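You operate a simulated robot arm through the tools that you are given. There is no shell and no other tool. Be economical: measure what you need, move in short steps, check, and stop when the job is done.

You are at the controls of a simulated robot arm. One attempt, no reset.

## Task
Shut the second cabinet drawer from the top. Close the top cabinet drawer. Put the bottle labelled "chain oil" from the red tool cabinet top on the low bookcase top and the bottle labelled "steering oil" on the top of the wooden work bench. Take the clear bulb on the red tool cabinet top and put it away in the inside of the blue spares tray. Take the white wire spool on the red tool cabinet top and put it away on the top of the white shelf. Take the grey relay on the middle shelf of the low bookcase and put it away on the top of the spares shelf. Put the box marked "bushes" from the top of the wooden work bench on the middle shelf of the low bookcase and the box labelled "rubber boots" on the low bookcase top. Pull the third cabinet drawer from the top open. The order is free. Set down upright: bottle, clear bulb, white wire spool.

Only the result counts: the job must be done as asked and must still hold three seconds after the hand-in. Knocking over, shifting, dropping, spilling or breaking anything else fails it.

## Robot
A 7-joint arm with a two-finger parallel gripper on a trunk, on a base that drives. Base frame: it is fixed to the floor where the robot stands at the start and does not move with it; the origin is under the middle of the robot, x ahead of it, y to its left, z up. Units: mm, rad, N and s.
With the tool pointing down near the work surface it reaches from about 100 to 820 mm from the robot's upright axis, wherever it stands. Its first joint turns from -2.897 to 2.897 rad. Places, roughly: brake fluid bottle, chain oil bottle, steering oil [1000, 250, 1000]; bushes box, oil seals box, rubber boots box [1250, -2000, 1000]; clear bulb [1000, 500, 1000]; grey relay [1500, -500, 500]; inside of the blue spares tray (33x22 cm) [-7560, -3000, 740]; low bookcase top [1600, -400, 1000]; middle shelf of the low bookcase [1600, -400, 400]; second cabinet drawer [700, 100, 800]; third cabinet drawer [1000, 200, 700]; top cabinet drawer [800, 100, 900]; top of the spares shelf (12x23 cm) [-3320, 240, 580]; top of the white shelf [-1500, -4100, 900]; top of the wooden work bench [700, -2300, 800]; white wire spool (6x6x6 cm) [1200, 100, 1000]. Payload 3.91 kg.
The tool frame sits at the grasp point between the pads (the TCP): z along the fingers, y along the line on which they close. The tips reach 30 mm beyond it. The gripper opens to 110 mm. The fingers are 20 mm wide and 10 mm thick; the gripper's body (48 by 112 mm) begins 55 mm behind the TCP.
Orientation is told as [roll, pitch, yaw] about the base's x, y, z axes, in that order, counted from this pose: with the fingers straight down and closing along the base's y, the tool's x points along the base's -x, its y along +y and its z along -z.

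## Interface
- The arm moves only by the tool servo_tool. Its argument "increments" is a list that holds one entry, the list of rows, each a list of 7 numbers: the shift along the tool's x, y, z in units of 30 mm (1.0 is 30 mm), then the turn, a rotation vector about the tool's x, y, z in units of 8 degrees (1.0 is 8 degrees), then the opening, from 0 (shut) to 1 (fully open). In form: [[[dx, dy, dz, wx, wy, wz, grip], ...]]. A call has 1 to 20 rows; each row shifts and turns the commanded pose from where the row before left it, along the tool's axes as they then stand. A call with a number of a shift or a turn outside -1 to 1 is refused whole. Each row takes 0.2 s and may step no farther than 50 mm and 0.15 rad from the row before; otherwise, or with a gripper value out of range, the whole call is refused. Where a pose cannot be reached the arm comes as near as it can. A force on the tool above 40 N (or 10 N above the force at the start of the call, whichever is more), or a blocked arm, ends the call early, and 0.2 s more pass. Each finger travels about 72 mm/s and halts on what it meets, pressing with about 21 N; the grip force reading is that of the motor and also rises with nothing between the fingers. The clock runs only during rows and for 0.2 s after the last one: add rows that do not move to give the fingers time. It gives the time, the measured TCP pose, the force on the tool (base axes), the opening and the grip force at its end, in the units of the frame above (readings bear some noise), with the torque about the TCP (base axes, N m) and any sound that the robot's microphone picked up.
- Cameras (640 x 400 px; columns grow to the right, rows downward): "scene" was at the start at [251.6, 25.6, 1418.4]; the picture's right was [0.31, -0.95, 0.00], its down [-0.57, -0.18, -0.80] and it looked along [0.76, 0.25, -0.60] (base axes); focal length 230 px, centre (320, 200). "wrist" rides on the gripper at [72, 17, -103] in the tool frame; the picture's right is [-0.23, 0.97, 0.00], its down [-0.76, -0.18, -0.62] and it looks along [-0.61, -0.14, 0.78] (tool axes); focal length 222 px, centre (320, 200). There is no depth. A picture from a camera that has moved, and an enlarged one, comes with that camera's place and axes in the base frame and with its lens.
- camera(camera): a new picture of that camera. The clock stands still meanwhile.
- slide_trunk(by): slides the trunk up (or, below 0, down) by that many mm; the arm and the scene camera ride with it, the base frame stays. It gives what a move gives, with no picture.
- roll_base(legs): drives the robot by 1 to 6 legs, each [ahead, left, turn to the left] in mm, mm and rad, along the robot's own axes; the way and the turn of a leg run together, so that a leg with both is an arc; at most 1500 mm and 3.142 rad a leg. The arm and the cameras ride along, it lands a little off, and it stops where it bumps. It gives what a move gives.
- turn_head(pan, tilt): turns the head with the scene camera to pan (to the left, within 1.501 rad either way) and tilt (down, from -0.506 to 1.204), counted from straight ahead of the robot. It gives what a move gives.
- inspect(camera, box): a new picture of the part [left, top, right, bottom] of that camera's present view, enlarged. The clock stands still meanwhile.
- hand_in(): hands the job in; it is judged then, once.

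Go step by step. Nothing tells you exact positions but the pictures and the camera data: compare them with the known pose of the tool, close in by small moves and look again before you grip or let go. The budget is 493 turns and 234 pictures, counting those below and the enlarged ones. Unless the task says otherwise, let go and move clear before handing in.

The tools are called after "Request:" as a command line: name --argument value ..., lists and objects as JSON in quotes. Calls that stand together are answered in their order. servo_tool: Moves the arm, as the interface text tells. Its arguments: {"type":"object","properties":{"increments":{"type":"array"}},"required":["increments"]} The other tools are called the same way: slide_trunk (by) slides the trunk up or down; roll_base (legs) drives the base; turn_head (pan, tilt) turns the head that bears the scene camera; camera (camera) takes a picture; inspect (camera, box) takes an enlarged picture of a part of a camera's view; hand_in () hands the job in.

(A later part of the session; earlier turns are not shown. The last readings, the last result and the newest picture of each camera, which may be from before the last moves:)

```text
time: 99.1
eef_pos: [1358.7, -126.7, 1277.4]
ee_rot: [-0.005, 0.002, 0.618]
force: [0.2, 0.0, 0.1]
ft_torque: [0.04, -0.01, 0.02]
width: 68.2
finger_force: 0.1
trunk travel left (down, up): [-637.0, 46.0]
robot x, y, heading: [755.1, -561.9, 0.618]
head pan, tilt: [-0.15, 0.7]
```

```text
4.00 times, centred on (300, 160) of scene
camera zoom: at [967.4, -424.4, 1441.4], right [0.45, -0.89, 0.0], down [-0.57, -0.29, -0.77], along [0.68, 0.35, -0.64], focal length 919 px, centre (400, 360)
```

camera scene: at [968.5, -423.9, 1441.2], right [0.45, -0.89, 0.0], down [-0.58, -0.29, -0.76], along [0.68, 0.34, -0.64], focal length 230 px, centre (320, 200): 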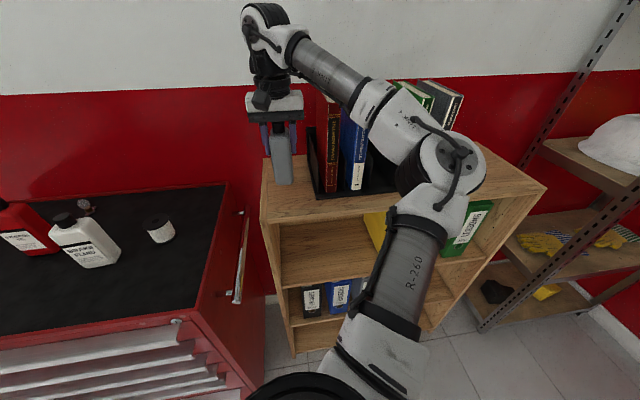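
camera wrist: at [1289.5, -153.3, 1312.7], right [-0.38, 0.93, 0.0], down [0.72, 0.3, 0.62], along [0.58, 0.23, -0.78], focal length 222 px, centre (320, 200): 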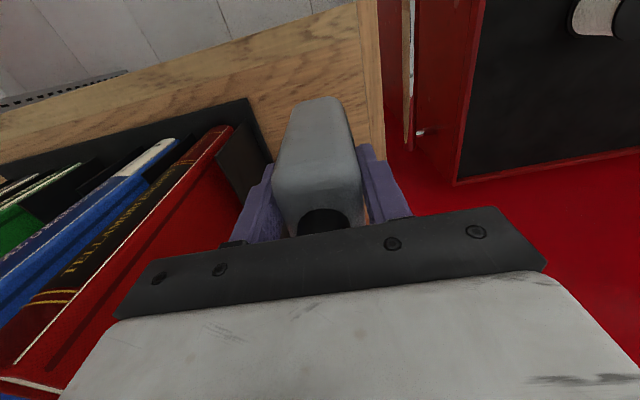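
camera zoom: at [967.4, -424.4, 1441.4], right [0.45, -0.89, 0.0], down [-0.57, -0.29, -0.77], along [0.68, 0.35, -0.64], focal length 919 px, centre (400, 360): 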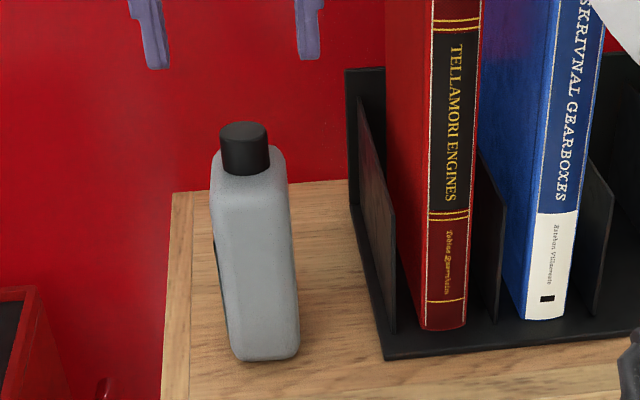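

Request:
roll_base --legs '[[0, 346, 0]]'

Request:
camera --camera "wrist"

Request:
camera --camera "scene"

```text
time: 102.3
eef_pos: [1165.2, 149.3, 1275.4]
ee_rot: [-0.002, 0.002, 0.612]
force: [-0.5, -1.0, -0.2]
ft_torque: [0.03, -0.02, -0.01]
width: 68.0
finger_force: 0.1
trunk travel left (down, up): [-637.0, 46.0]
robot x, y, heading: [557.5, -275.7, 0.616]
head pan, tilt: [-0.15, 0.7]
```

```text
154 pictures are left
camera wrist: at [1095.7, 122.6, 1379.8], right [-0.37, 0.93, 0.0], down [0.73, 0.29, 0.62], along [0.58, 0.23, -0.78], focal length 222 px, centre (320, 200)
```

wrist: 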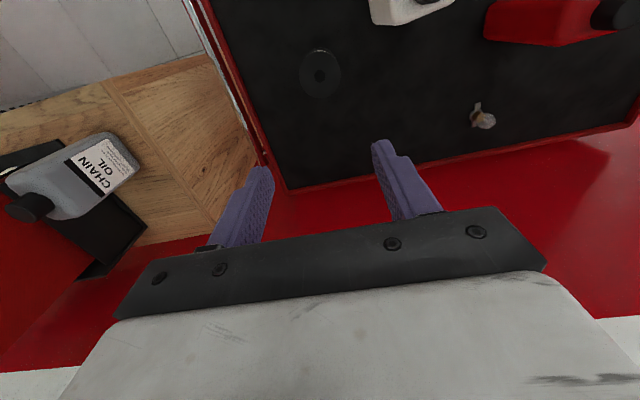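

```text
153 pictures are left
camera scene: at [770.8, -145.4, 1441.3], right [0.45, -0.9, 0.0], down [-0.58, -0.29, -0.76], along [0.68, 0.34, -0.64], focal length 230 px, centre (320, 200)
```

scene: 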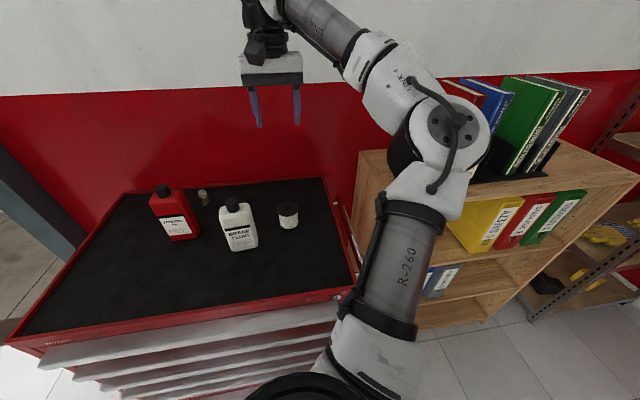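

Request:
servo_tool --increments '[[[0.53, 0.16, 0, 0, 0, 0, 0.77], [0, 0, 0.9, 0, 0, 0, 0.77], [0, 0, 0.9, 0, 0, 0, 0.77], [0, 0, 0.9, 0, 0, 0, 0.77], [0, 0, 0.9, 0, 0, 0, 0.77], [0, 0, 0.9, 0, 0, 0, 0.77], [0, 0, 0.9, 0, 0, 0, 0.77], [0, 0, 0.9, 0, 0, 0, 0.77]]]'

Request:
camera --camera "wrist"

```text
time: 104.1
eef_pos: [1149.3, 146.1, 1086.6]
ee_rot: [-0.002, 0.002, 0.611]
force: [0.0, 0.8, -0.2]
ft_torque: [0.02, -0.01, 0.01]
width: 84.7
finger_force: 0.1
trunk travel left (down, up): [-637.0, 46.0]
robot x, y, heading: [557.4, -279.4, 0.61]
head pan, tilt: [-0.15, 0.7]
```

```text
152 pictures are left
camera wrist: at [1080.1, 118.3, 1189.9], right [-0.37, 0.93, 0.0], down [0.73, 0.29, 0.62], along [0.58, 0.23, -0.78], focal length 222 px, centre (320, 200)
```

wrist: 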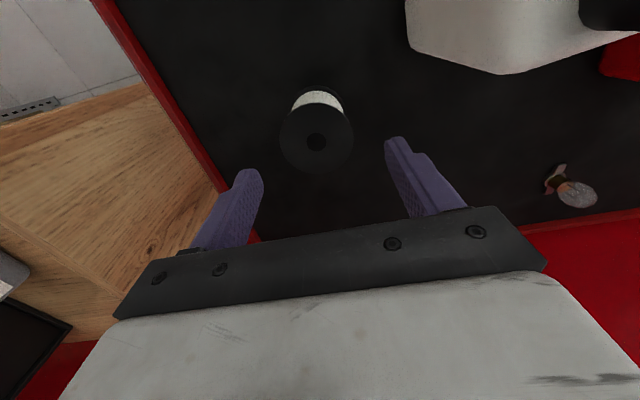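

Request:
servo_tool --increments '[[[0, 0.05, 0.9, 0, 0, 0, 0.77], [0, 0, 0.9, 0, 0, 0, 0.77], [0, 0, 0.9, 0, 0, 0, 0.77], [0, 0, 0, 0, 0, 0, 0.77]]]'

Request:
camera --camera "wrist"

```text
time: 105.1
eef_pos: [1148.8, 145.2, 1006.4]
ee_rot: [-0.003, 0.001, 0.611]
force: [0.2, -0.7, -0.3]
ft_torque: [0.01, -0.01, 0.02]
width: 84.6
finger_force: 0.1
trunk travel left (down, up): [-637.0, 46.0]
robot x, y, heading: [558.4, -282.3, 0.616]
head pan, tilt: [-0.15, 0.7]
```

```text
151 pictures are left
camera wrist: at [1078.8, 117.9, 1109.8], right [-0.37, 0.93, 0.0], down [0.73, 0.29, 0.62], along [0.58, 0.23, -0.78], focal length 222 px, centre (320, 200)
```

wrist: 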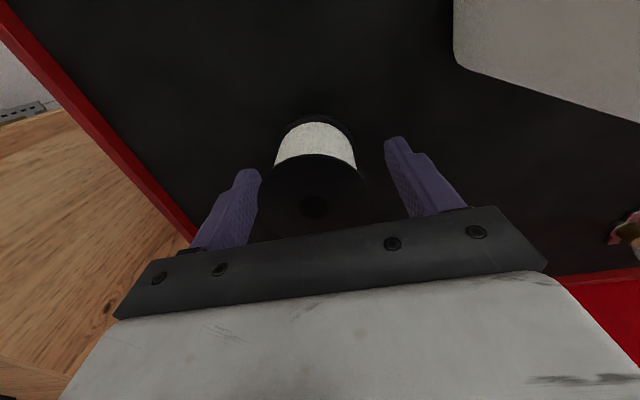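

Request:
servo_tool --increments '[[[0, -0.05, 0.27, 0, 0, 0, 0.77], [0, 0, 0, 0, 0, 0, 0], [0, 0, 0, 0, 0, 0, 0], [0, 0, 0, 0, 0, 0, 0], [0, 0, 0, 0, 0, 0, 0]]]'

Request:
camera --camera "wrist"

```text
time: 106.3
eef_pos: [1149.1, 143.7, 998.2]
ee_rot: [-0.003, 0.002, 0.612]
force: [0.4, -0.2, -0.9]
ft_torque: [-0.01, -0.02, -0.01]
width: 59.4
finger_force: 20.8
trunk travel left (down, up): [-637.0, 46.0]
robot x, y, heading: [552.2, -280.6, 0.606]
head pan, tilt: [-0.15, 0.7]
```

```text
150 pictures are left
camera wrist: at [1079.8, 115.9, 1101.7], right [-0.37, 0.93, 0.0], down [0.73, 0.29, 0.62], along [0.58, 0.23, -0.78], focal length 222 px, centre (320, 200)
```

wrist: 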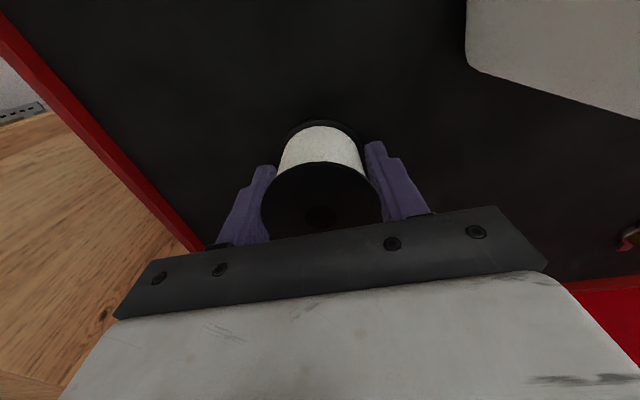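

Spool gripped at 59 mm. Lifting, retracting and backing away, then turning towards the wall with the bench and white shelf.

Request:
servo_tool --increments '[[[0, 0, -0.9, 0, 0, 0, 0], [0, 0, -0.9, 0, 0, 0, 0], [0, 0, -0.9, 0, 0, 0, 0], [0, 0, -0.9, 0, 0, 0, 0], [0, 0, -0.9, 0, 0, 0, 0], [0, 0, -0.9, 0, 0, 0, 0], [0, 0, -0.9, 0, 0, 0, 0], [0, 0, -0.9, 0, 0, 0, 0], [0.9, 0, 0, 0, 0, 0, 0], [0.9, 0, 0, 0, 0, 0, 0], [0.9, 0, 0, 0, 0, 0, 0], [0.9, 0, 0, 0, 0, 0, 0], [0.9, 0, 0, 0, 0, 0, 0], [0.9, 0, 0, 0, 0, 0, 0], [0.9, 0, 0, 0, 0, 0, 0], [0.9, 0, 0, 0, 0, 0, 0]]]'

Request:
roll_base --legs '[[-700, 0, 0], [0, 0, -1.571]]'

Request:
turn_head --pan -0.5 --tilt 0.35

Request:
camera --camera "scene"

```text
time: 109.7
eef_pos: [971.5, 19.2, 1214.6]
ee_rot: [-0.003, 0.001, 0.611]
force: [0.1, -0.6, -2.2]
ft_torque: [-0.03, -0.03, 0.02]
width: 59.4
finger_force: 20.6
trunk travel left (down, up): [-637.0, 46.0]
robot x, y, heading: [554.1, -278.4, 0.61]
head pan, tilt: [-0.15, 0.7]
```

```text
time: 117.5
eef_pos: [292.0, -1092.6, 1213.2]
ee_rot: [-0.003, 0.002, -0.935]
force: [-0.1, -0.6, -2.4]
ft_torque: [0.04, 0.01, 0.01]
width: 59.4
finger_force: 21.4
trunk travel left (down, up): [-637.0, 46.0]
robot x, y, heading: [-18.9, -685.2, -0.935]
head pan, tilt: [-0.15, 0.7]
```

```text
time: 118.3
eef_pos: [292.7, -1092.0, 1213.7]
ee_rot: [-0.003, 0.001, -0.935]
force: [-0.7, -0.5, -3.1]
ft_torque: [-0.02, 0.0, -0.02]
width: 59.1
finger_force: 20.9
trunk travel left (down, up): [-637.0, 46.0]
robot x, y, heading: [-15.9, -686.8, -0.932]
head pan, tilt: [-0.499, 0.351]
```

```text
149 pictures are left
camera scene: at [93.6, -916.0, 1472.6], right [-0.99, -0.14, 0.0], down [-0.05, 0.34, -0.94], along [0.13, -0.93, -0.34], focal length 230 px, centre (320, 200)
```

scene: 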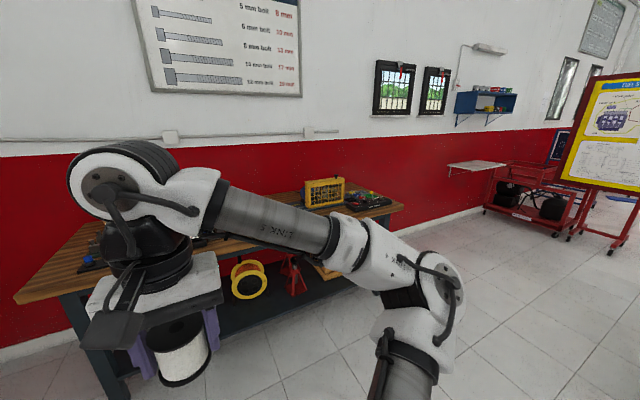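

Request:
inspect --camera "scene" --box '[420, 80, 640, 218]'

Request:
turn_head --pan -1.3 --tilt 0.45

Request:
camera --camera "scene"

```text
2.90 times, centred on (530, 149) of scene
camera zoom: at [93.6, -916.0, 1472.6], right [-0.99, -0.14, 0.0], down [-0.05, 0.34, -0.94], along [0.13, -0.93, -0.34], focal length 666 px, centre (-289, 348)
```

zoom: 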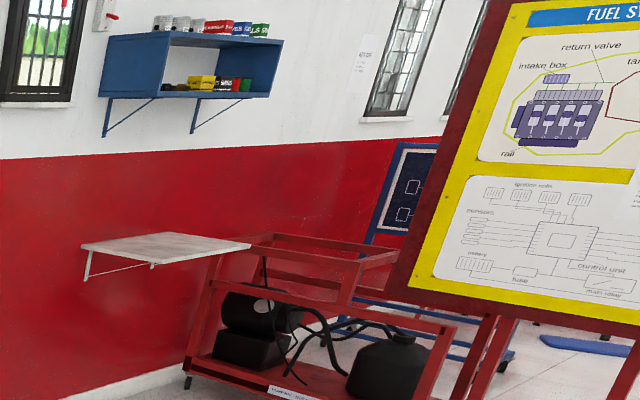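

```text
time: 119.4
eef_pos: [292.4, -1092.5, 1214.2]
ee_rot: [-0.004, 0.002, -0.932]
force: [-0.2, 0.6, -1.9]
ft_torque: [-0.02, 0.02, 0.0]
width: 59.3
finger_force: 20.7
trunk travel left (down, up): [-637.0, 46.0]
robot x, y, heading: [-19.3, -686.5, -0.933]
head pan, tilt: [-1.3, 0.45]
```

```text
147 pictures are left
camera scene: at [24.2, -896.3, 1463.5], right [-0.79, 0.61, 0.0], down [0.27, 0.34, -0.9], along [-0.55, -0.71, -0.44], focal length 230 px, centre (320, 200)
```

scene: 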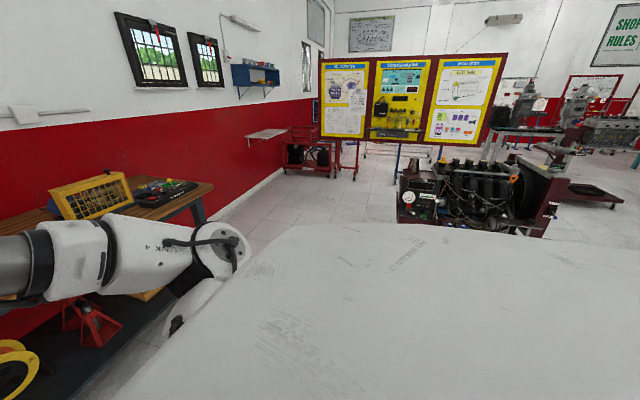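

The white shelf is a wall-mounted board beyond the bench on the same wall. I'll drive along at a safe distance from the bench and look again.

Request:
roll_base --legs '[[0, 0, -0.018], [500, 0, 0], [0, -1400, 0], [0, -1000, 0]]'

Request:
turn_head --pan -0.5 --tilt 0.5

Request:
camera --camera "scene"

```text
time: 141.2
eef_pos: [-1393.8, -2917.0, 1214.0]
ee_rot: [-0.003, 0.003, -0.97]
force: [-0.5, 0.9, -1.4]
ft_torque: [0.03, -0.02, -0.01]
width: 59.4
finger_force: 20.8
trunk travel left (down, up): [-637.0, 46.0]
robot x, y, heading: [-1687.7, -2500.9, -0.965]
head pan, tilt: [-1.3, 0.45]
```

```text
time: 142.3
eef_pos: [-1393.4, -2916.5, 1213.7]
ee_rot: [-0.006, 0.002, -0.969]
force: [-0.2, 0.3, -0.8]
ft_torque: [-0.01, 0.01, -0.01]
width: 59.1
finger_force: 20.7
trunk travel left (down, up): [-637.0, 46.0]
robot x, y, heading: [-1692.6, -2500.3, -0.966]
head pan, tilt: [-0.499, 0.499]
```

```text
146 pictures are left
camera scene: at [-1586.8, -2731.6, 1459.0], right [-0.99, -0.1, 0.0], down [-0.05, 0.48, -0.88], along [0.09, -0.87, -0.48], focal length 230 px, centre (320, 200)
```

scene: 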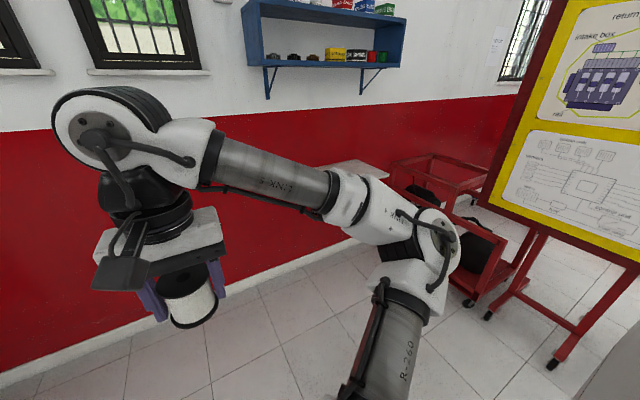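

Request:
roll_base --legs '[[0, 0, 0.015], [0, -900, 0]]'

Request:
turn_head --pan 0.25 --tilt 0.5

Request:
camera --camera "scene"

Request:
camera --camera "wrist"

```text
time: 149.8
eef_pos: [-2089.2, -3418.6, 1214.7]
ee_rot: [-0.003, 0.0, -0.945]
force: [0.4, -0.3, -2.2]
ft_torque: [0.03, 0.04, -0.01]
width: 59.3
finger_force: 21.2
trunk travel left (down, up): [-637.0, 46.0]
robot x, y, heading: [-2393.9, -3003.3, -0.944]
head pan, tilt: [-0.499, 0.499]
```

```text
time: 150.9
eef_pos: [-2089.5, -3416.9, 1213.3]
ee_rot: [-0.004, 0.001, -0.943]
force: [-0.2, 0.9, -2.6]
ft_torque: [0.0, 0.0, -0.02]
width: 59.1
finger_force: 20.9
trunk travel left (down, up): [-637.0, 46.0]
robot x, y, heading: [-2396.7, -3006.5, -0.942]
head pan, tilt: [0.25, 0.499]
```

```text
145 pictures are left
camera scene: at [-2228.0, -3203.9, 1459.0], right [-0.64, -0.77, 0.0], down [-0.37, 0.31, -0.88], along [0.67, -0.56, -0.48], focal length 230 px, centre (320, 200)
```

scene: 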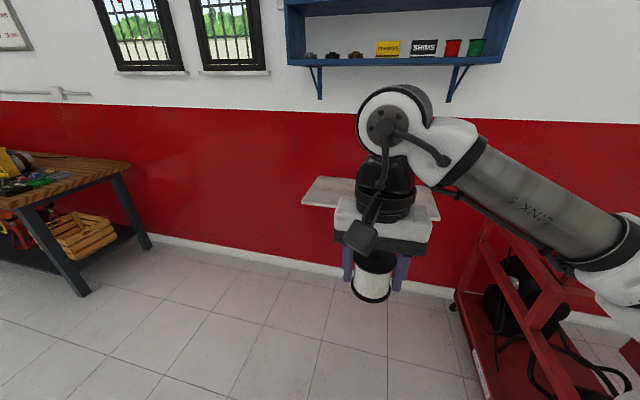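

```text
144 pictures are left
camera wrist: at [-2117.2, -3348.8, 1317.8], right [0.92, 0.39, 0.0], down [0.3, -0.72, 0.62], along [0.24, -0.57, -0.78], focal length 222 px, centre (320, 200)
```

wrist: 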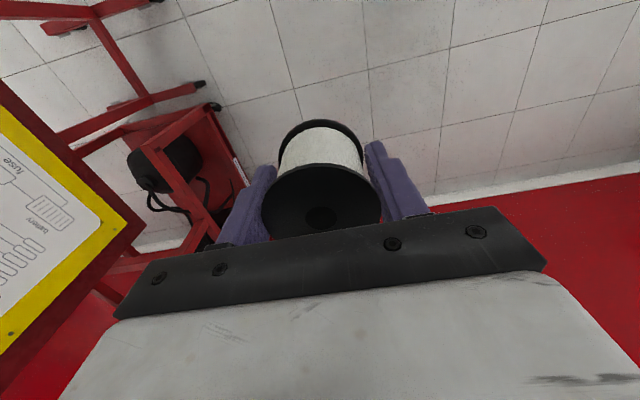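

The shelf's front edge is near t≈2273, z≈884, clear of anything. I'll lower the trunk, approach and check.

Request:
slide_trunk --by -200

Request:
roll_base --legs '[[0, 0, -0.009], [620, 60, 0]]'

Request:
turn_head --pan 0.1 --tilt 0.7

Request:
camera --camera "scene"

Request:
camera --camera "wrist"

```text
time: 153.0
eef_pos: [-2087.8, -3417.5, 1014.6]
ee_rot: [-0.004, 0.003, -0.944]
force: [0.1, 0.3, -2.2]
ft_torque: [0.02, 0.0, -0.02]
width: 59.6
finger_force: 21.3
trunk travel left (down, up): [-437.0, 246.0]
robot x, y, heading: [-2396.5, -3007.7, -0.938]
head pan, tilt: [0.25, 0.499]
```

```text
time: 156.8
eef_pos: [-1698.6, -3888.5, 1014.0]
ee_rot: [-0.004, 0.003, -0.967]
force: [-0.5, -0.7, -1.5]
ft_torque: [-0.01, -0.01, -0.02]
width: 59.1
finger_force: 20.5
trunk travel left (down, up): [-437.0, 246.0]
robot x, y, heading: [-2000.9, -3470.2, -0.971]
head pan, tilt: [0.25, 0.499]
```

```text
time: 157.5
eef_pos: [-1698.9, -3889.6, 1015.1]
ee_rot: [-0.003, 0.001, -0.967]
force: [-0.1, -0.5, -2.6]
ft_torque: [0.01, -0.01, -0.01]
width: 59.3
finger_force: 21.3
trunk travel left (down, up): [-437.0, 246.0]
robot x, y, heading: [-1997.0, -3473.7, -0.968]
head pan, tilt: [0.099, 0.7]
```

```text
143 pictures are left
camera scene: at [-1846.8, -3677.3, 1241.3], right [-0.76, -0.65, 0.0], down [-0.42, 0.49, -0.77], along [0.5, -0.58, -0.64], focal length 230 px, centre (320, 200)
```

scene: 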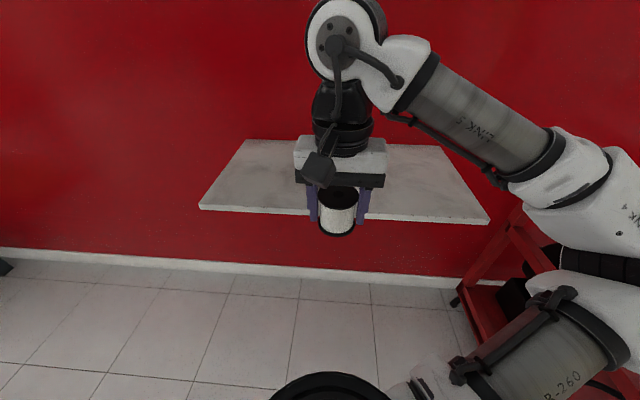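

```text
142 pictures are left
camera wrist: at [-1725.9, -3819.7, 1117.7], right [0.93, 0.37, 0.0], down [0.29, -0.73, 0.62], along [0.22, -0.58, -0.78], focal length 222 px, centre (320, 200)
```

wrist: 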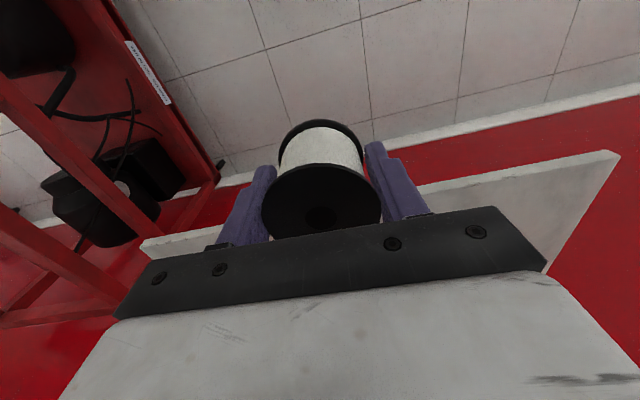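

Request:
servo_tool --increments '[[[-0.9, 0, 0, 0, 0, 0, 0], [-0.9, 0, 0, 0, 0, 0, 0], [-0.9, 0, 0, 0, 0, 0, 0], [-0.9, 0, 0, 0, 0, 0, 0], [-0.9, 0, 0, 0, 0, 0, 0], [-0.9, 0, 0, 0, 0, 0, 0], [-0.9, 0, 0, 0, 0, 0, 0], [-0.4, 0, 0, 0, 0, 0, 0], [0, 0, 0.9, 0, 0, 0, 0], [0, 0, 0.8, 0, 0, 0, 0]]]'

Request:
inspect --camera "scene" --box '[190, 100, 430, 250]'

Request:
camera --camera "wrist"

```text
time: 159.7
eef_pos: [-1584.7, -4054.8, 963.7]
ee_rot: [-0.003, 0.0, -0.967]
force: [0.1, 0.7, -3.1]
ft_torque: [0.01, -0.02, 0.0]
width: 59.0
finger_force: 20.6
trunk travel left (down, up): [-437.0, 246.0]
robot x, y, heading: [-1998.1, -3469.0, -0.967]
head pan, tilt: [0.099, 0.7]
```

```text
2.67 times, centred on (310, 175) of scene
camera zoom: at [-1846.8, -3677.5, 1241.3], right [-0.76, -0.65, 0.0], down [-0.42, 0.49, -0.76], along [0.5, -0.58, -0.64], focal length 612 px, centre (347, 267)
```

zoom: 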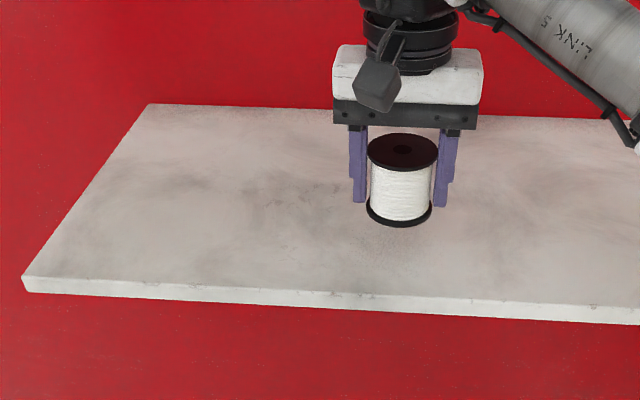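

```text
140 pictures are left
camera wrist: at [-1612.4, -3985.7, 1067.2], right [0.93, 0.37, 0.0], down [0.29, -0.73, 0.62], along [0.22, -0.58, -0.78], focal length 222 px, centre (320, 200)
```

wrist: 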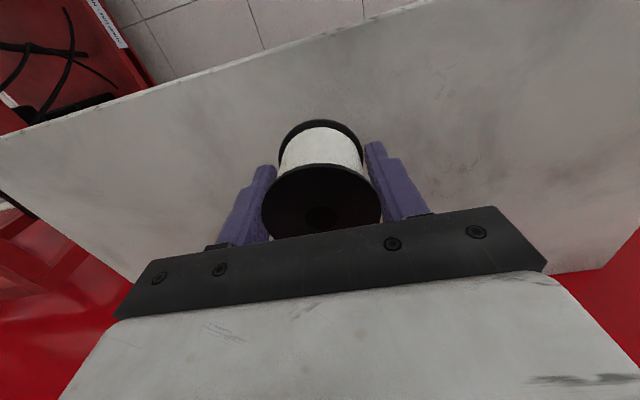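

Spool is well over the board. Lowering in small steps until contact.

Request:
servo_tool --increments '[[[0, 0, 0.5, 0, 0, 0, 0], [0, 0, 0.3, 0, 0, 0, 0], [0, 0, 0.1, 0, 0, 0, 0], [0, 0, 0.1, 0, 0, 0, 0]]]'

Request:
servo_tool --increments '[[[0, 0, 0.1, 0, 0, 0, 0], [0, 0, 0, 0, 0, 0, 0]]]'

Request:
servo_tool --increments '[[[0, 0, 0.1, 0, 0, 0, 0], [0, 0, 0, 0, 0, 0, 0]]]'

```text
time: 160.7
eef_pos: [-1585.4, -4055.6, 931.9]
ee_rot: [-0.004, 0.002, -0.967]
force: [-0.5, 0.4, -2.3]
ft_torque: [0.03, 0.0, 0.03]
width: 59.1
finger_force: 20.9
trunk travel left (down, up): [-437.0, 246.0]
robot x, y, heading: [-1999.3, -3474.4, -0.966]
head pan, tilt: [0.099, 0.7]
```

```text
time: 161.3
eef_pos: [-1585.6, -4054.1, 929.3]
ee_rot: [-0.004, 0.001, -0.966]
force: [1.0, 0.2, -2.0]
ft_torque: [0.03, -0.01, -0.01]
width: 59.2
finger_force: 21.8
trunk travel left (down, up): [-437.0, 246.0]
robot x, y, heading: [-1999.7, -3471.9, -0.965]
head pan, tilt: [0.099, 0.7]
```

```text
time: 161.9
eef_pos: [-1585.0, -4055.1, 927.1]
ee_rot: [-0.002, 0.0, -0.967]
force: [-0.4, 0.0, -1.4]
ft_torque: [0.01, -0.05, 0.0]
width: 59.1
finger_force: 21.1
trunk travel left (down, up): [-437.0, 246.0]
robot x, y, heading: [-1999.2, -3468.9, -0.967]
head pan, tilt: [0.099, 0.7]
```

Request:
servo_tool --increments '[[[0, 0, 0.1, 0, 0, 0, 0], [0, 0, 0, 0, 0, 0, 0]]]'

Request:
servo_tool --increments '[[[0, 0, 0.1, 0, 0, 0, 0], [0, 0, 0, 0, 0, 0, 0]]]'

Request:
inspect --camera "scene" --box '[270, 120, 430, 220]'

```text
time: 162.5
eef_pos: [-1585.3, -4053.5, 923.7]
ee_rot: [-0.005, 0.002, -0.967]
force: [0.5, 0.6, -1.9]
ft_torque: [0.02, -0.03, 0.02]
width: 59.3
finger_force: 21.5
trunk travel left (down, up): [-437.0, 246.0]
robot x, y, heading: [-1995.7, -3470.0, -0.961]
head pan, tilt: [0.099, 0.7]
```

```text
time: 163.1
eef_pos: [-1585.0, -4055.2, 920.6]
ee_rot: [-0.004, 0.0, -0.966]
force: [-0.2, 0.7, -2.4]
ft_torque: [0.02, -0.01, 0.02]
width: 59.4
finger_force: 21.2
trunk travel left (down, up): [-437.0, 246.0]
robot x, y, heading: [-1995.3, -3472.4, -0.97]
head pan, tilt: [0.099, 0.7]
```

```text
4.00 times, centred on (350, 170) of scene
camera zoom: at [-1846.8, -3677.3, 1241.3], right [-0.76, -0.65, 0.0], down [-0.42, 0.49, -0.76], along [0.5, -0.58, -0.64], focal length 919 px, centre (200, 320)
```

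zoom: 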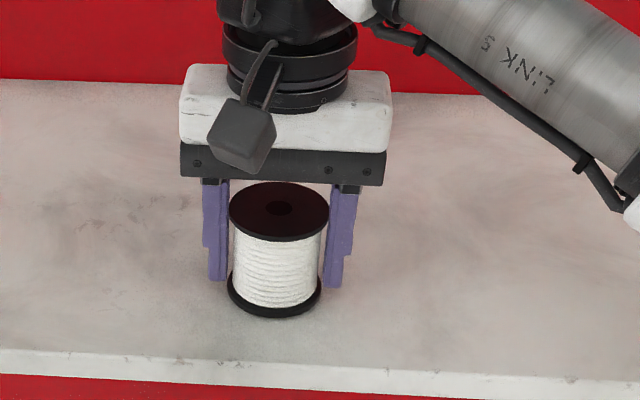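

Request:
servo_tool --increments '[[[0, 0, 0.1, 0, 0, 0, 0], [0, 0, 0, 0, 0, 0, 0]]]'

Request:
servo_tool --increments '[[[0, 0, 0.1, 0, 0, 0, 0], [0, 0, 0, 0, 0, 0, 0]]]'

Request:
servo_tool --increments '[[[0, 0, 0.1, 0, 0, 0, 0], [0, 0, 0, 0, 0, 0, 0]]]'

```text
time: 163.7
eef_pos: [-1585.0, -4054.7, 918.4]
ee_rot: [-0.004, 0.0, -0.965]
force: [0.8, -0.1, 2.2]
ft_torque: [0.05, -0.12, -0.03]
width: 59.4
finger_force: 20.5
trunk travel left (down, up): [-437.0, 246.0]
robot x, y, heading: [-1996.3, -3475.3, -0.965]
head pan, tilt: [0.099, 0.7]
```

```text
time: 164.3
eef_pos: [-1587.0, -4053.3, 915.8]
ee_rot: [-0.003, -0.001, -0.968]
force: [1.4, -5.0, 19.6]
ft_torque: [0.01, -0.05, 0.1]
width: 59.6
finger_force: 21.0
trunk travel left (down, up): [-437.0, 246.0]
robot x, y, heading: [-1999.3, -3469.4, -0.966]
head pan, tilt: [0.099, 0.7]
```

```text
time: 164.9
eef_pos: [-1584.5, -4053.9, 914.3]
ee_rot: [-0.003, -0.002, -0.966]
force: [0.7, -4.3, 28.8]
ft_torque: [0.32, -0.24, 0.02]
width: 59.0
finger_force: 21.2
trunk travel left (down, up): [-437.0, 246.0]
robot x, y, heading: [-1996.3, -3471.5, -0.966]
head pan, tilt: [0.099, 0.7]
```

Request:
servo_tool --increments '[[[0, 0, -0.12, 0, 0, 0, 0], [0, 0, 0, 0, 0, 0, 0.8], [0, 0, 0, 0, 0, 0, 0.8], [0, 0, 0, 0, 0, 0, 0.8], [0, 0, -0.5, 0, 0, 0, 0.8], [0, 0, -0.9, 0, 0, 0, 0.8], [0, 0, -0.9, 0, 0, 0, 0.8], [0, 0, -0.9, 0, 0, 0, 0.8], [0.9, 0, 0, 0, 0, 0, 0.8], [0.9, 0, 0, 0, 0, 0, 0.8], [0.9, 0, 0, 0, 0, 0, 0.8], [0.9, 0, 0, 0, 0, 0, 0.8], [0.9, 0, 0, 0, 0, 0, 0.8], [0.9, 0, 0, 0, 0, 0, 0.8], [0.9, 0, 0, 0, 0, 0, 0.8]]]'

Request:
camera --camera "scene"

```text
time: 168.1
eef_pos: [-1693.0, -3899.8, 1011.2]
ee_rot: [-0.003, 0.002, -0.967]
force: [0.0, -0.4, 0.0]
ft_torque: [-0.03, -0.02, 0.02]
width: 88.1
finger_force: 0.1
trunk travel left (down, up): [-437.0, 246.0]
robot x, y, heading: [-1995.0, -3473.1, -0.964]
head pan, tilt: [0.099, 0.7]
```

```text
138 pictures are left
camera scene: at [-1847.0, -3677.1, 1241.3], right [-0.76, -0.65, 0.0], down [-0.42, 0.49, -0.77], along [0.5, -0.58, -0.64], focal length 230 px, centre (320, 200)
```

scene: 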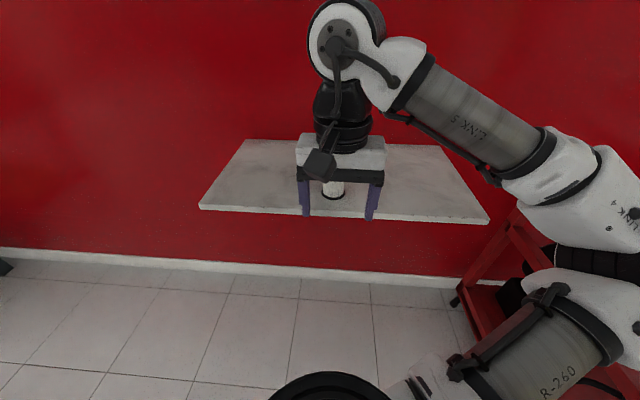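

Spool stands on the white shelf. Now I'll back off and drive to the bench to view the boxes.

Request:
roll_base --legs '[[-550, 0, 0], [0, 0, 0.015], [0, 1400, 0], [0, 1400, 0]]'

Request:
slide_trunk --by 230

Request:
turn_head --pan 0.35 --tilt 0.5

Request:
camera --camera "scene"

```text
time: 192.7
eef_pos: [278.6, -1855.4, 1011.9]
ee_rot: [-0.004, 0.003, -0.962]
force: [0.7, 0.5, 0.1]
ft_torque: [-0.02, -0.02, 0.02]
width: 87.9
finger_force: 0.0
trunk travel left (down, up): [-437.0, 246.0]
robot x, y, heading: [-31.8, -1433.9, -0.96]
head pan, tilt: [0.099, 0.7]
```

```text
time: 195.2
eef_pos: [277.2, -1856.0, 1241.8]
ee_rot: [-0.005, 0.001, -0.963]
force: [0.7, -0.5, -1.2]
ft_torque: [0.02, 0.0, -0.04]
width: 87.9
finger_force: 0.0
trunk travel left (down, up): [-667.0, 16.0]
robot x, y, heading: [-30.2, -1430.8, -0.963]
head pan, tilt: [0.099, 0.7]
```

```text
time: 195.9
eef_pos: [279.1, -1854.8, 1241.1]
ee_rot: [-0.002, 0.003, -0.963]
force: [0.4, 0.0, 0.7]
ft_torque: [-0.01, 0.03, 0.03]
width: 88.2
finger_force: 0.1
trunk travel left (down, up): [-667.0, 16.0]
robot x, y, heading: [-26.6, -1428.3, -0.963]
head pan, tilt: [0.351, 0.499]
```

```text
137 pictures are left
camera scene: at [141.9, -1622.6, 1489.0], right [-0.57, -0.82, 0.0], down [-0.39, 0.27, -0.88], along [0.72, -0.5, -0.48], focal length 230 px, centre (320, 200)
```

scene: 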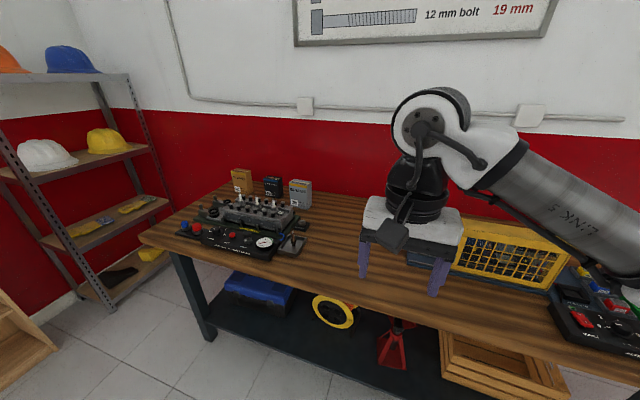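

Request:
inspect --camera "scene" --box '[160, 150, 352, 270]'

```text
3.33 times, centred on (256, 210) of scene
camera zoom: at [141.9, -1622.6, 1489.0], right [-0.57, -0.82, 0.0], down [-0.39, 0.27, -0.88], along [0.72, -0.5, -0.48], focal length 766 px, centre (533, 167)
```

zoom: 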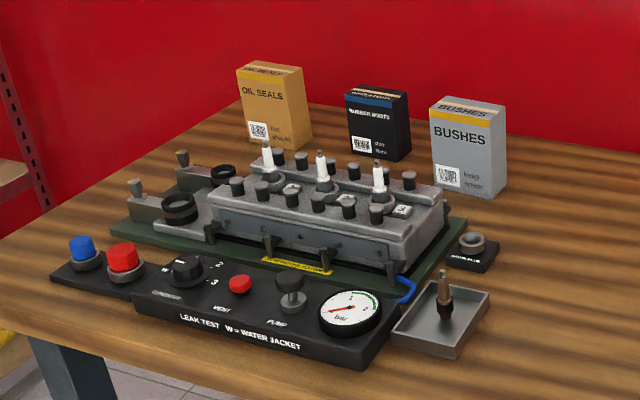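

The three boxes stand behind the cylinder head. Before approaching the bench I want the base's footprint, so I'll tilt the wrist back to look at the robot's own base.

Request:
servo_tool --increments '[[[-0.3, 0, 0, 0, 1, 0, 0.8], [-0.3, 0, 0, 0, 1, 0, 0.8], [-0.3, 0, 0, 0, 1, 0, 0.8], [-0.3, 0, 0, 0, 1, 0, 0.8], [-0.3, 0, 0, 0, 1, 0, 0.8], [-0.3, 0, 0, 0, 1, 0, 0.8]]]'

Request:
camera --camera "wrist"

```text
time: 197.3
eef_pos: [311.5, -1874.2, 1193.0]
ee_rot: [-0.002, 0.84, -0.965]
force: [0.1, 0.0, 0.0]
ft_torque: [-0.02, 0.04, 0.02]
width: 87.9
finger_force: 0.1
out of reach, approached as far as the arm can: row 5, 6
trunk travel left (down, up): [-667.0, 16.0]
robot x, y, heading: [-29.9, -1429.8, -0.957]
head pan, tilt: [0.351, 0.499]
```

```text
135 pictures are left
camera wrist: at [341.9, -1888.4, 1316.6], right [0.89, 0.43, -0.17], down [0.41, -0.9, -0.15], along [-0.22, 0.06, -0.97], focal length 222 px, centre (320, 200)
```

wrist: 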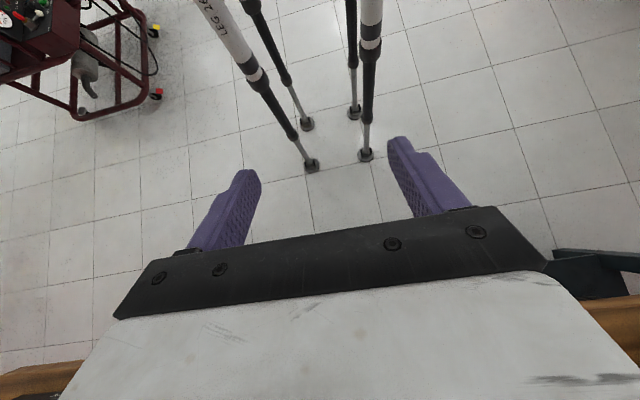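

The base is four slim legs with feet only about ±130–170 mm from its centre, so I can come close to furniture. Restoring the tool to straight down and going in front of the boxes.

Request:
servo_tool --increments '[[[0, 0, 0, 0, -1, 0, 1], [0, 0, 0, 0, -1, 0, 1], [0, 0, 0, 0, -1, 0, 1], [0, 0, 0, 0, -1, 0, 1], [0, 0, 0, 0, -1, 0, 1], [0, 0, 0, 0, -1, 0, 1]]]'

Request:
roll_base --legs '[[0, 560, 0.01], [200, 0, 0]]'

Request:
turn_head --pan 0.0 --tilt 0.6

Request:
camera --camera "scene"

Request:
camera --camera "wrist"

```text
time: 198.7
eef_pos: [310.8, -1874.5, 1193.8]
ee_rot: [-0.003, -0.002, -0.962]
force: [0.2, 0.3, 0.7]
ft_torque: [-0.02, 0.04, -0.02]
width: 110.0
finger_force: 0.0
trunk travel left (down, up): [-667.0, 16.0]
robot x, y, heading: [-28.7, -1428.9, -0.961]
head pan, tilt: [0.351, 0.499]
```

```text
time: 204.8
eef_pos: [890.3, -1707.5, 1193.2]
ee_rot: [-0.004, 0.003, -0.946]
force: [0.5, -0.9, -0.9]
ft_torque: [0.02, -0.02, -0.03]
width: 110.0
finger_force: 0.0
trunk travel left (down, up): [-667.0, 16.0]
robot x, y, heading: [545.0, -1265.9, -0.941]
head pan, tilt: [0.351, 0.499]
```

```text
time: 205.6
eef_pos: [890.8, -1705.6, 1191.2]
ee_rot: [-0.004, 0.002, -0.947]
force: [-0.5, -0.7, 0.2]
ft_torque: [-0.02, -0.03, 0.01]
width: 110.2
finger_force: 0.1
trunk travel left (down, up): [-667.0, 16.0]
robot x, y, heading: [543.0, -1266.1, -0.94]
head pan, tilt: [0.0, 0.6]
```

```text
134 pictures are left
camera scene: at [693.8, -1478.2, 1479.9], right [-0.81, -0.59, 0.0], down [-0.33, 0.46, -0.83], along [0.48, -0.67, -0.56], focal length 230 px, centre (320, 200)
```

scene: 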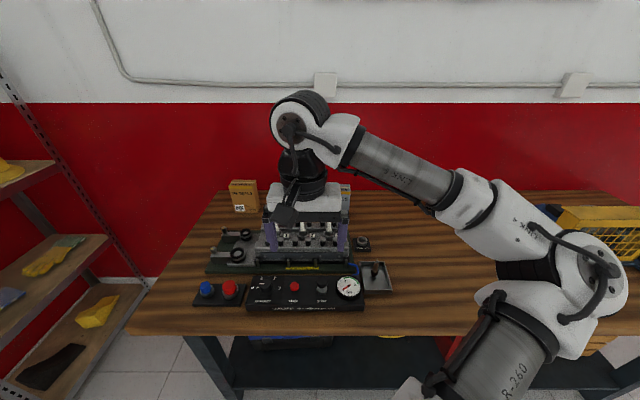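

```text
133 pictures are left
camera wrist: at [861.9, -1638.1, 1297.3], right [0.92, 0.39, 0.0], down [0.3, -0.72, 0.62], along [0.24, -0.58, -0.78], focal length 222 px, centre (320, 200)
```

wrist: 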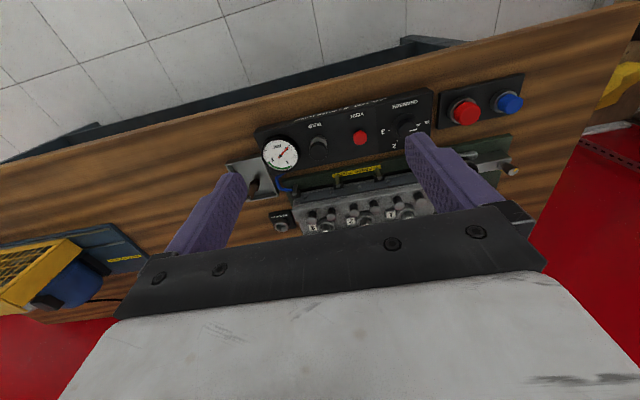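

Request:
roll_base --legs '[[0, 0, -0.012], [330, 0, 0]]'

Request:
camera --camera "wrist"

Request:
camera --camera "scene"

```text
time: 207.9
eef_pos: [1050.0, -1942.7, 1194.1]
ee_rot: [-0.004, 0.0, -0.959]
force: [-0.6, 1.1, -0.6]
ft_torque: [0.0, -0.02, 0.0]
width: 109.8
finger_force: 0.1
trunk travel left (down, up): [-667.0, 16.0]
robot x, y, heading: [708.9, -1500.9, -0.96]
head pan, tilt: [0.0, 0.6]
stopped in leg 2: the robot was blocked; the commanded pose is now the measured one
```

```text
132 pictures are left
camera wrist: at [1022.4, -1874.5, 1298.2], right [0.93, 0.37, 0.0], down [0.29, -0.72, 0.62], along [0.23, -0.58, -0.78], focal length 222 px, centre (320, 200)
```

wrist: 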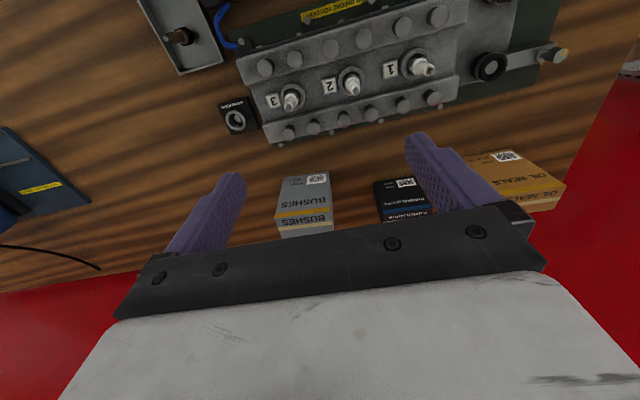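

```text
131 pictures are left
camera scene: at [855.3, -1712.3, 1480.4], right [-0.82, -0.58, 0.0], down [-0.33, 0.46, -0.83], along [0.48, -0.67, -0.56], focal length 230 px, centre (320, 200)
```

scene: 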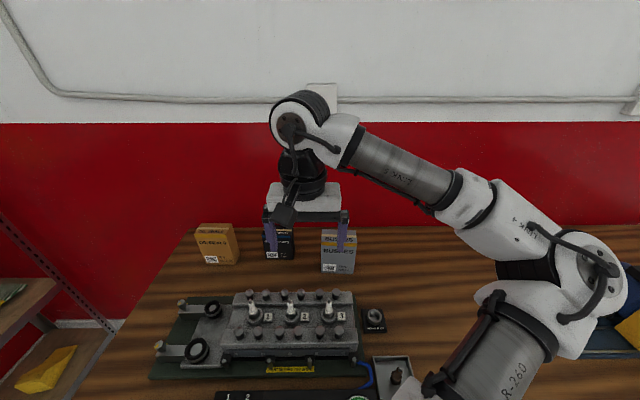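

The robot touched the bench, so this is as close as it gets (I'll back off slightly). Bushes box: about s=-359, t=2398, top z≈967, thin (≈36 mm) along the reach direction. I'll turn the gripper 90° to pinch the thin side.

Request:
roll_base --legs '[[-15, 0, 0.01]]'

Request:
servo_tool --increments '[[[0, 0, 0, 0, 0, 1, 1], [0, 0, 0, 0, 0, 1, 1], [0, 0, 0, 0, 0, 1, 1], [0, 0, 0, 0, 0, 1, 1], [0, 0, 0, 0, 0, 1, 1], [0, 0, 0, 0, 0, 1, 1], [0, 0, 0, 0, 0, 1, 1], [0, 0, 0, 0, 0, 1, 1], [0, 0, 0, 0, 0, 1, 1], [0, 0, 0, 0, 0, 1, 1], [0, 0, 0, 0, 0, 1, 1], [0, 0, 0, 0, 0, 0.25, 1]]]'

Request:
camera --camera "wrist"

Request:
inspect --camera "scene" --box '[180, 190, 400, 328]'

```text
time: 208.7
eef_pos: [1046.3, -1927.5, 1193.4]
ee_rot: [-0.004, 0.003, -0.948]
force: [-0.7, 0.4, 0.9]
ft_torque: [-0.06, 0.01, -0.01]
width: 110.2
finger_force: 0.1
trunk travel left (down, up): [-667.0, 16.0]
robot x, y, heading: [701.9, -1492.1, -0.944]
head pan, tilt: [0.0, 0.6]
```

```text
time: 211.3
eef_pos: [1046.3, -1929.9, 1194.0]
ee_rot: [-0.004, -0.003, -2.521]
force: [-0.4, 0.3, 0.9]
ft_torque: [0.05, -0.02, 0.03]
width: 109.9
finger_force: 0.0
trunk travel left (down, up): [-667.0, 16.0]
robot x, y, heading: [701.2, -1485.7, -0.946]
head pan, tilt: [0.0, 0.6]
```

```text
130 pictures are left
camera wrist: at [1115.8, -1901.6, 1296.8], right [0.38, -0.92, 0.0], down [-0.72, -0.3, 0.63], along [-0.58, -0.24, -0.78], focal length 222 px, centre (320, 200)
```

wrist: 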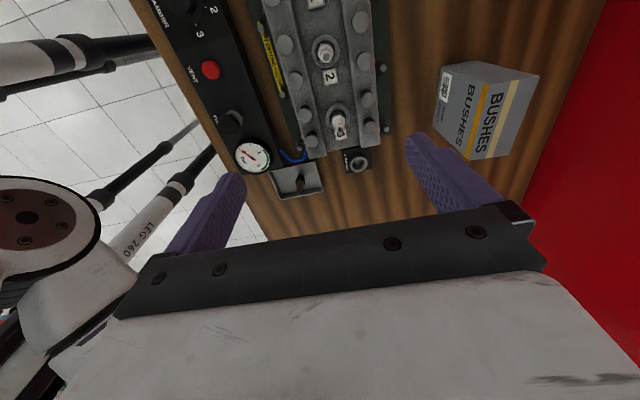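

```text
2.90 times, centred on (290, 259) of scene
camera zoom: at [850.2, -1700.7, 1479.9], right [-0.81, -0.59, 0.0], down [-0.33, 0.46, -0.83], along [0.48, -0.67, -0.56], focal length 666 px, centre (407, 29)
```

zoom: 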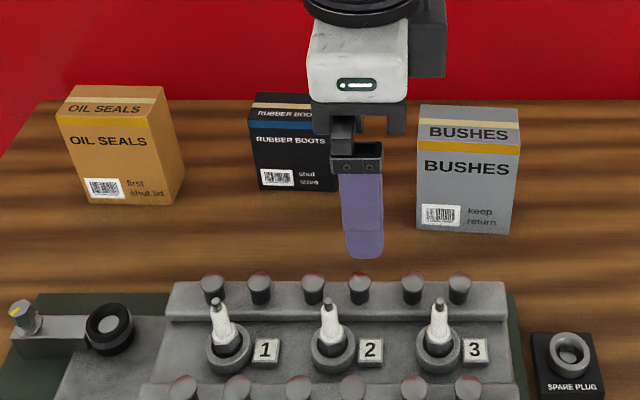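

Request:
servo_tool --increments '[[[-0.326, 0.863, 0, 0, 0, 0, 1], [-0.326, 0.863, 0, 0, 0, 0, 1], [-0.326, 0.863, 0, 0, 0, 0, 1], [-0.326, 0.863, 0, 0, 0, 0, 1], [-0.326, 0.863, 0, 0, 0, 0, 1], [-0.326, 0.863, 0, 0, 0, 0, 1], [-0.326, 0.863, 0, 0, 0, 0, 1], [-0.326, 0.863, 0, 0, 0, 0, 1], [-0.326, 0.863, 0, 0, 0, 0, 1], [0, 0, 0.9, 0, 0, 0, 1], [0, 0, 0.9, 0, 0, 0, 1]]]'

Request:
camera --camera "wrist"

Request:
inspect --camera "scene" --box '[180, 150, 460, 325]'

```text
time: 213.7
eef_pos: [1112.0, -2171.8, 1138.2]
ee_rot: [-0.002, -0.001, -2.517]
force: [0.0, 0.4, -0.4]
ft_torque: [0.01, 0.01, 0.03]
width: 110.1
finger_force: 0.1
trunk travel left (down, up): [-667.0, 16.0]
robot x, y, heading: [695.6, -1486.6, -0.95]
head pan, tilt: [0.0, 0.6]
```

```text
128 pictures are left
camera wrist: at [1180.7, -2142.3, 1242.5], right [0.38, -0.92, 0.0], down [-0.72, -0.3, 0.63], along [-0.58, -0.24, -0.78], focal length 222 px, centre (320, 200)
```

wrist: 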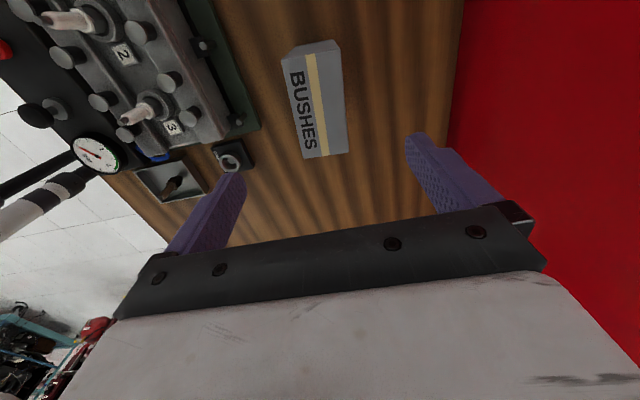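

```text
2.29 times, centred on (320, 238) of scene
camera zoom: at [850.4, -1700.9, 1479.9], right [-0.81, -0.59, 0.0], down [-0.33, 0.46, -0.82], along [0.48, -0.67, -0.57], focal length 525 px, centre (320, 114)
```

zoom: 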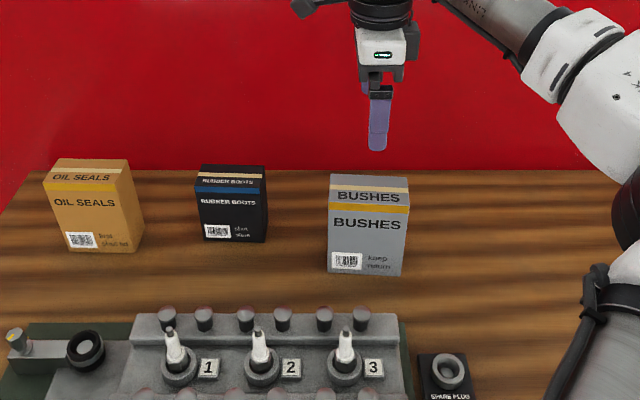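

Request:
servo_tool --increments '[[[0.1, 0, 0.9, 0, 0, 0, 1], [0, 0, 0.9, 0, 0, 0, 1], [0, 0, 0.9, 0, 0, 0, 1], [0, 0, 0.9, 0, 0, 0, 1]]]'

Request:
camera --camera "wrist"

```text
time: 214.7
eef_pos: [1114.1, -2170.9, 1032.5]
ee_rot: [-0.002, -0.003, -2.518]
force: [0.1, 0.0, 0.4]
ft_torque: [0.0, 0.0, 0.03]
width: 110.0
finger_force: 0.0
trunk travel left (down, up): [-667.0, 16.0]
robot x, y, heading: [698.0, -1493.0, -0.945]
head pan, tilt: [0.0, 0.6]
```

```text
126 pictures are left
camera wrist: at [1183.7, -2141.5, 1135.7], right [0.38, -0.92, 0.0], down [-0.72, -0.3, 0.63], along [-0.58, -0.24, -0.78], focal length 222 px, centre (320, 200)
```

wrist: 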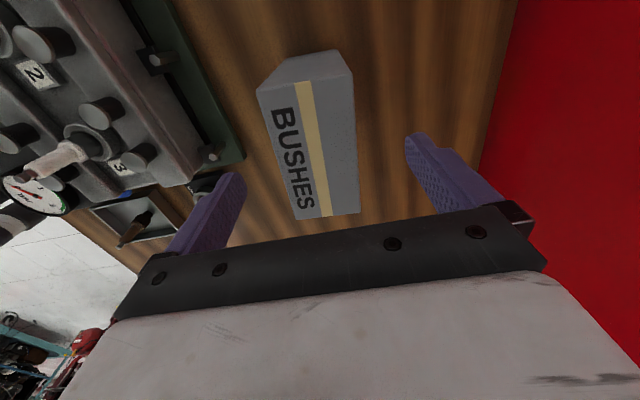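

Request:
servo_tool --increments '[[[0, -0.2, 0.9, 0, 0, 0, 1], [0, 0, 0.9, 0, 0, 0, 1], [0, 0, 0.9, 0, 0, 0, 1], [0, 0, 0, 0, 0, 0, 0.5], [0, 0, 0, 0, 0, 0, 0], [0, 0, 0, 0, 0, 0, 0], [0, 0, 0, 0, 0, 0, 0], [0, 0, 0, 0, 0, 0, 0]]]'

Request:
camera --camera "wrist"

Request:
inspect --camera "scene" --box '[180, 150, 460, 325]'

```text
time: 216.5
eef_pos: [1108.6, -2163.4, 950.4]
ee_rot: [-0.003, -0.001, -2.52]
force: [1.9, -0.4, -0.1]
ft_torque: [-0.15, -0.15, 0.02]
width: 58.5
finger_force: 21.5
trunk travel left (down, up): [-667.0, 16.0]
robot x, y, heading: [699.3, -1490.7, -0.942]
head pan, tilt: [0.0, 0.6]
```

```text
125 pictures are left
camera wrist: at [1178.0, -2135.0, 1053.3], right [0.38, -0.92, 0.0], down [-0.72, -0.3, 0.63], along [-0.58, -0.24, -0.78], focal length 222 px, centre (320, 200)
```

wrist: 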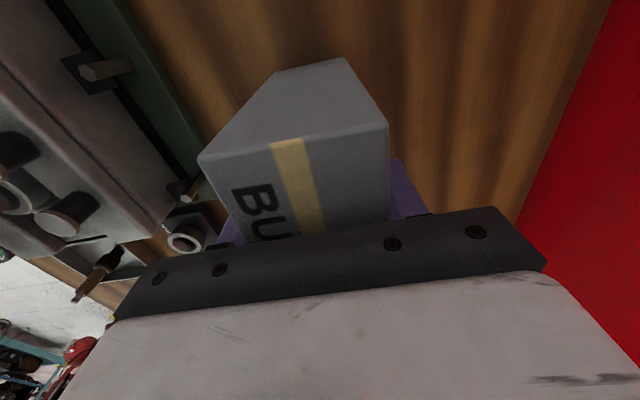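

```text
2.29 times, centred on (320, 238) of scene
camera zoom: at [850.4, -1700.6, 1479.9], right [-0.81, -0.59, 0.0], down [-0.33, 0.46, -0.82], along [0.48, -0.67, -0.57], focal length 525 px, centre (320, 114)
```

zoom: 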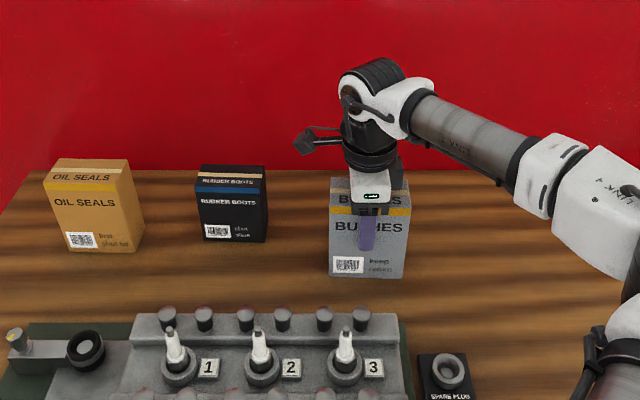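

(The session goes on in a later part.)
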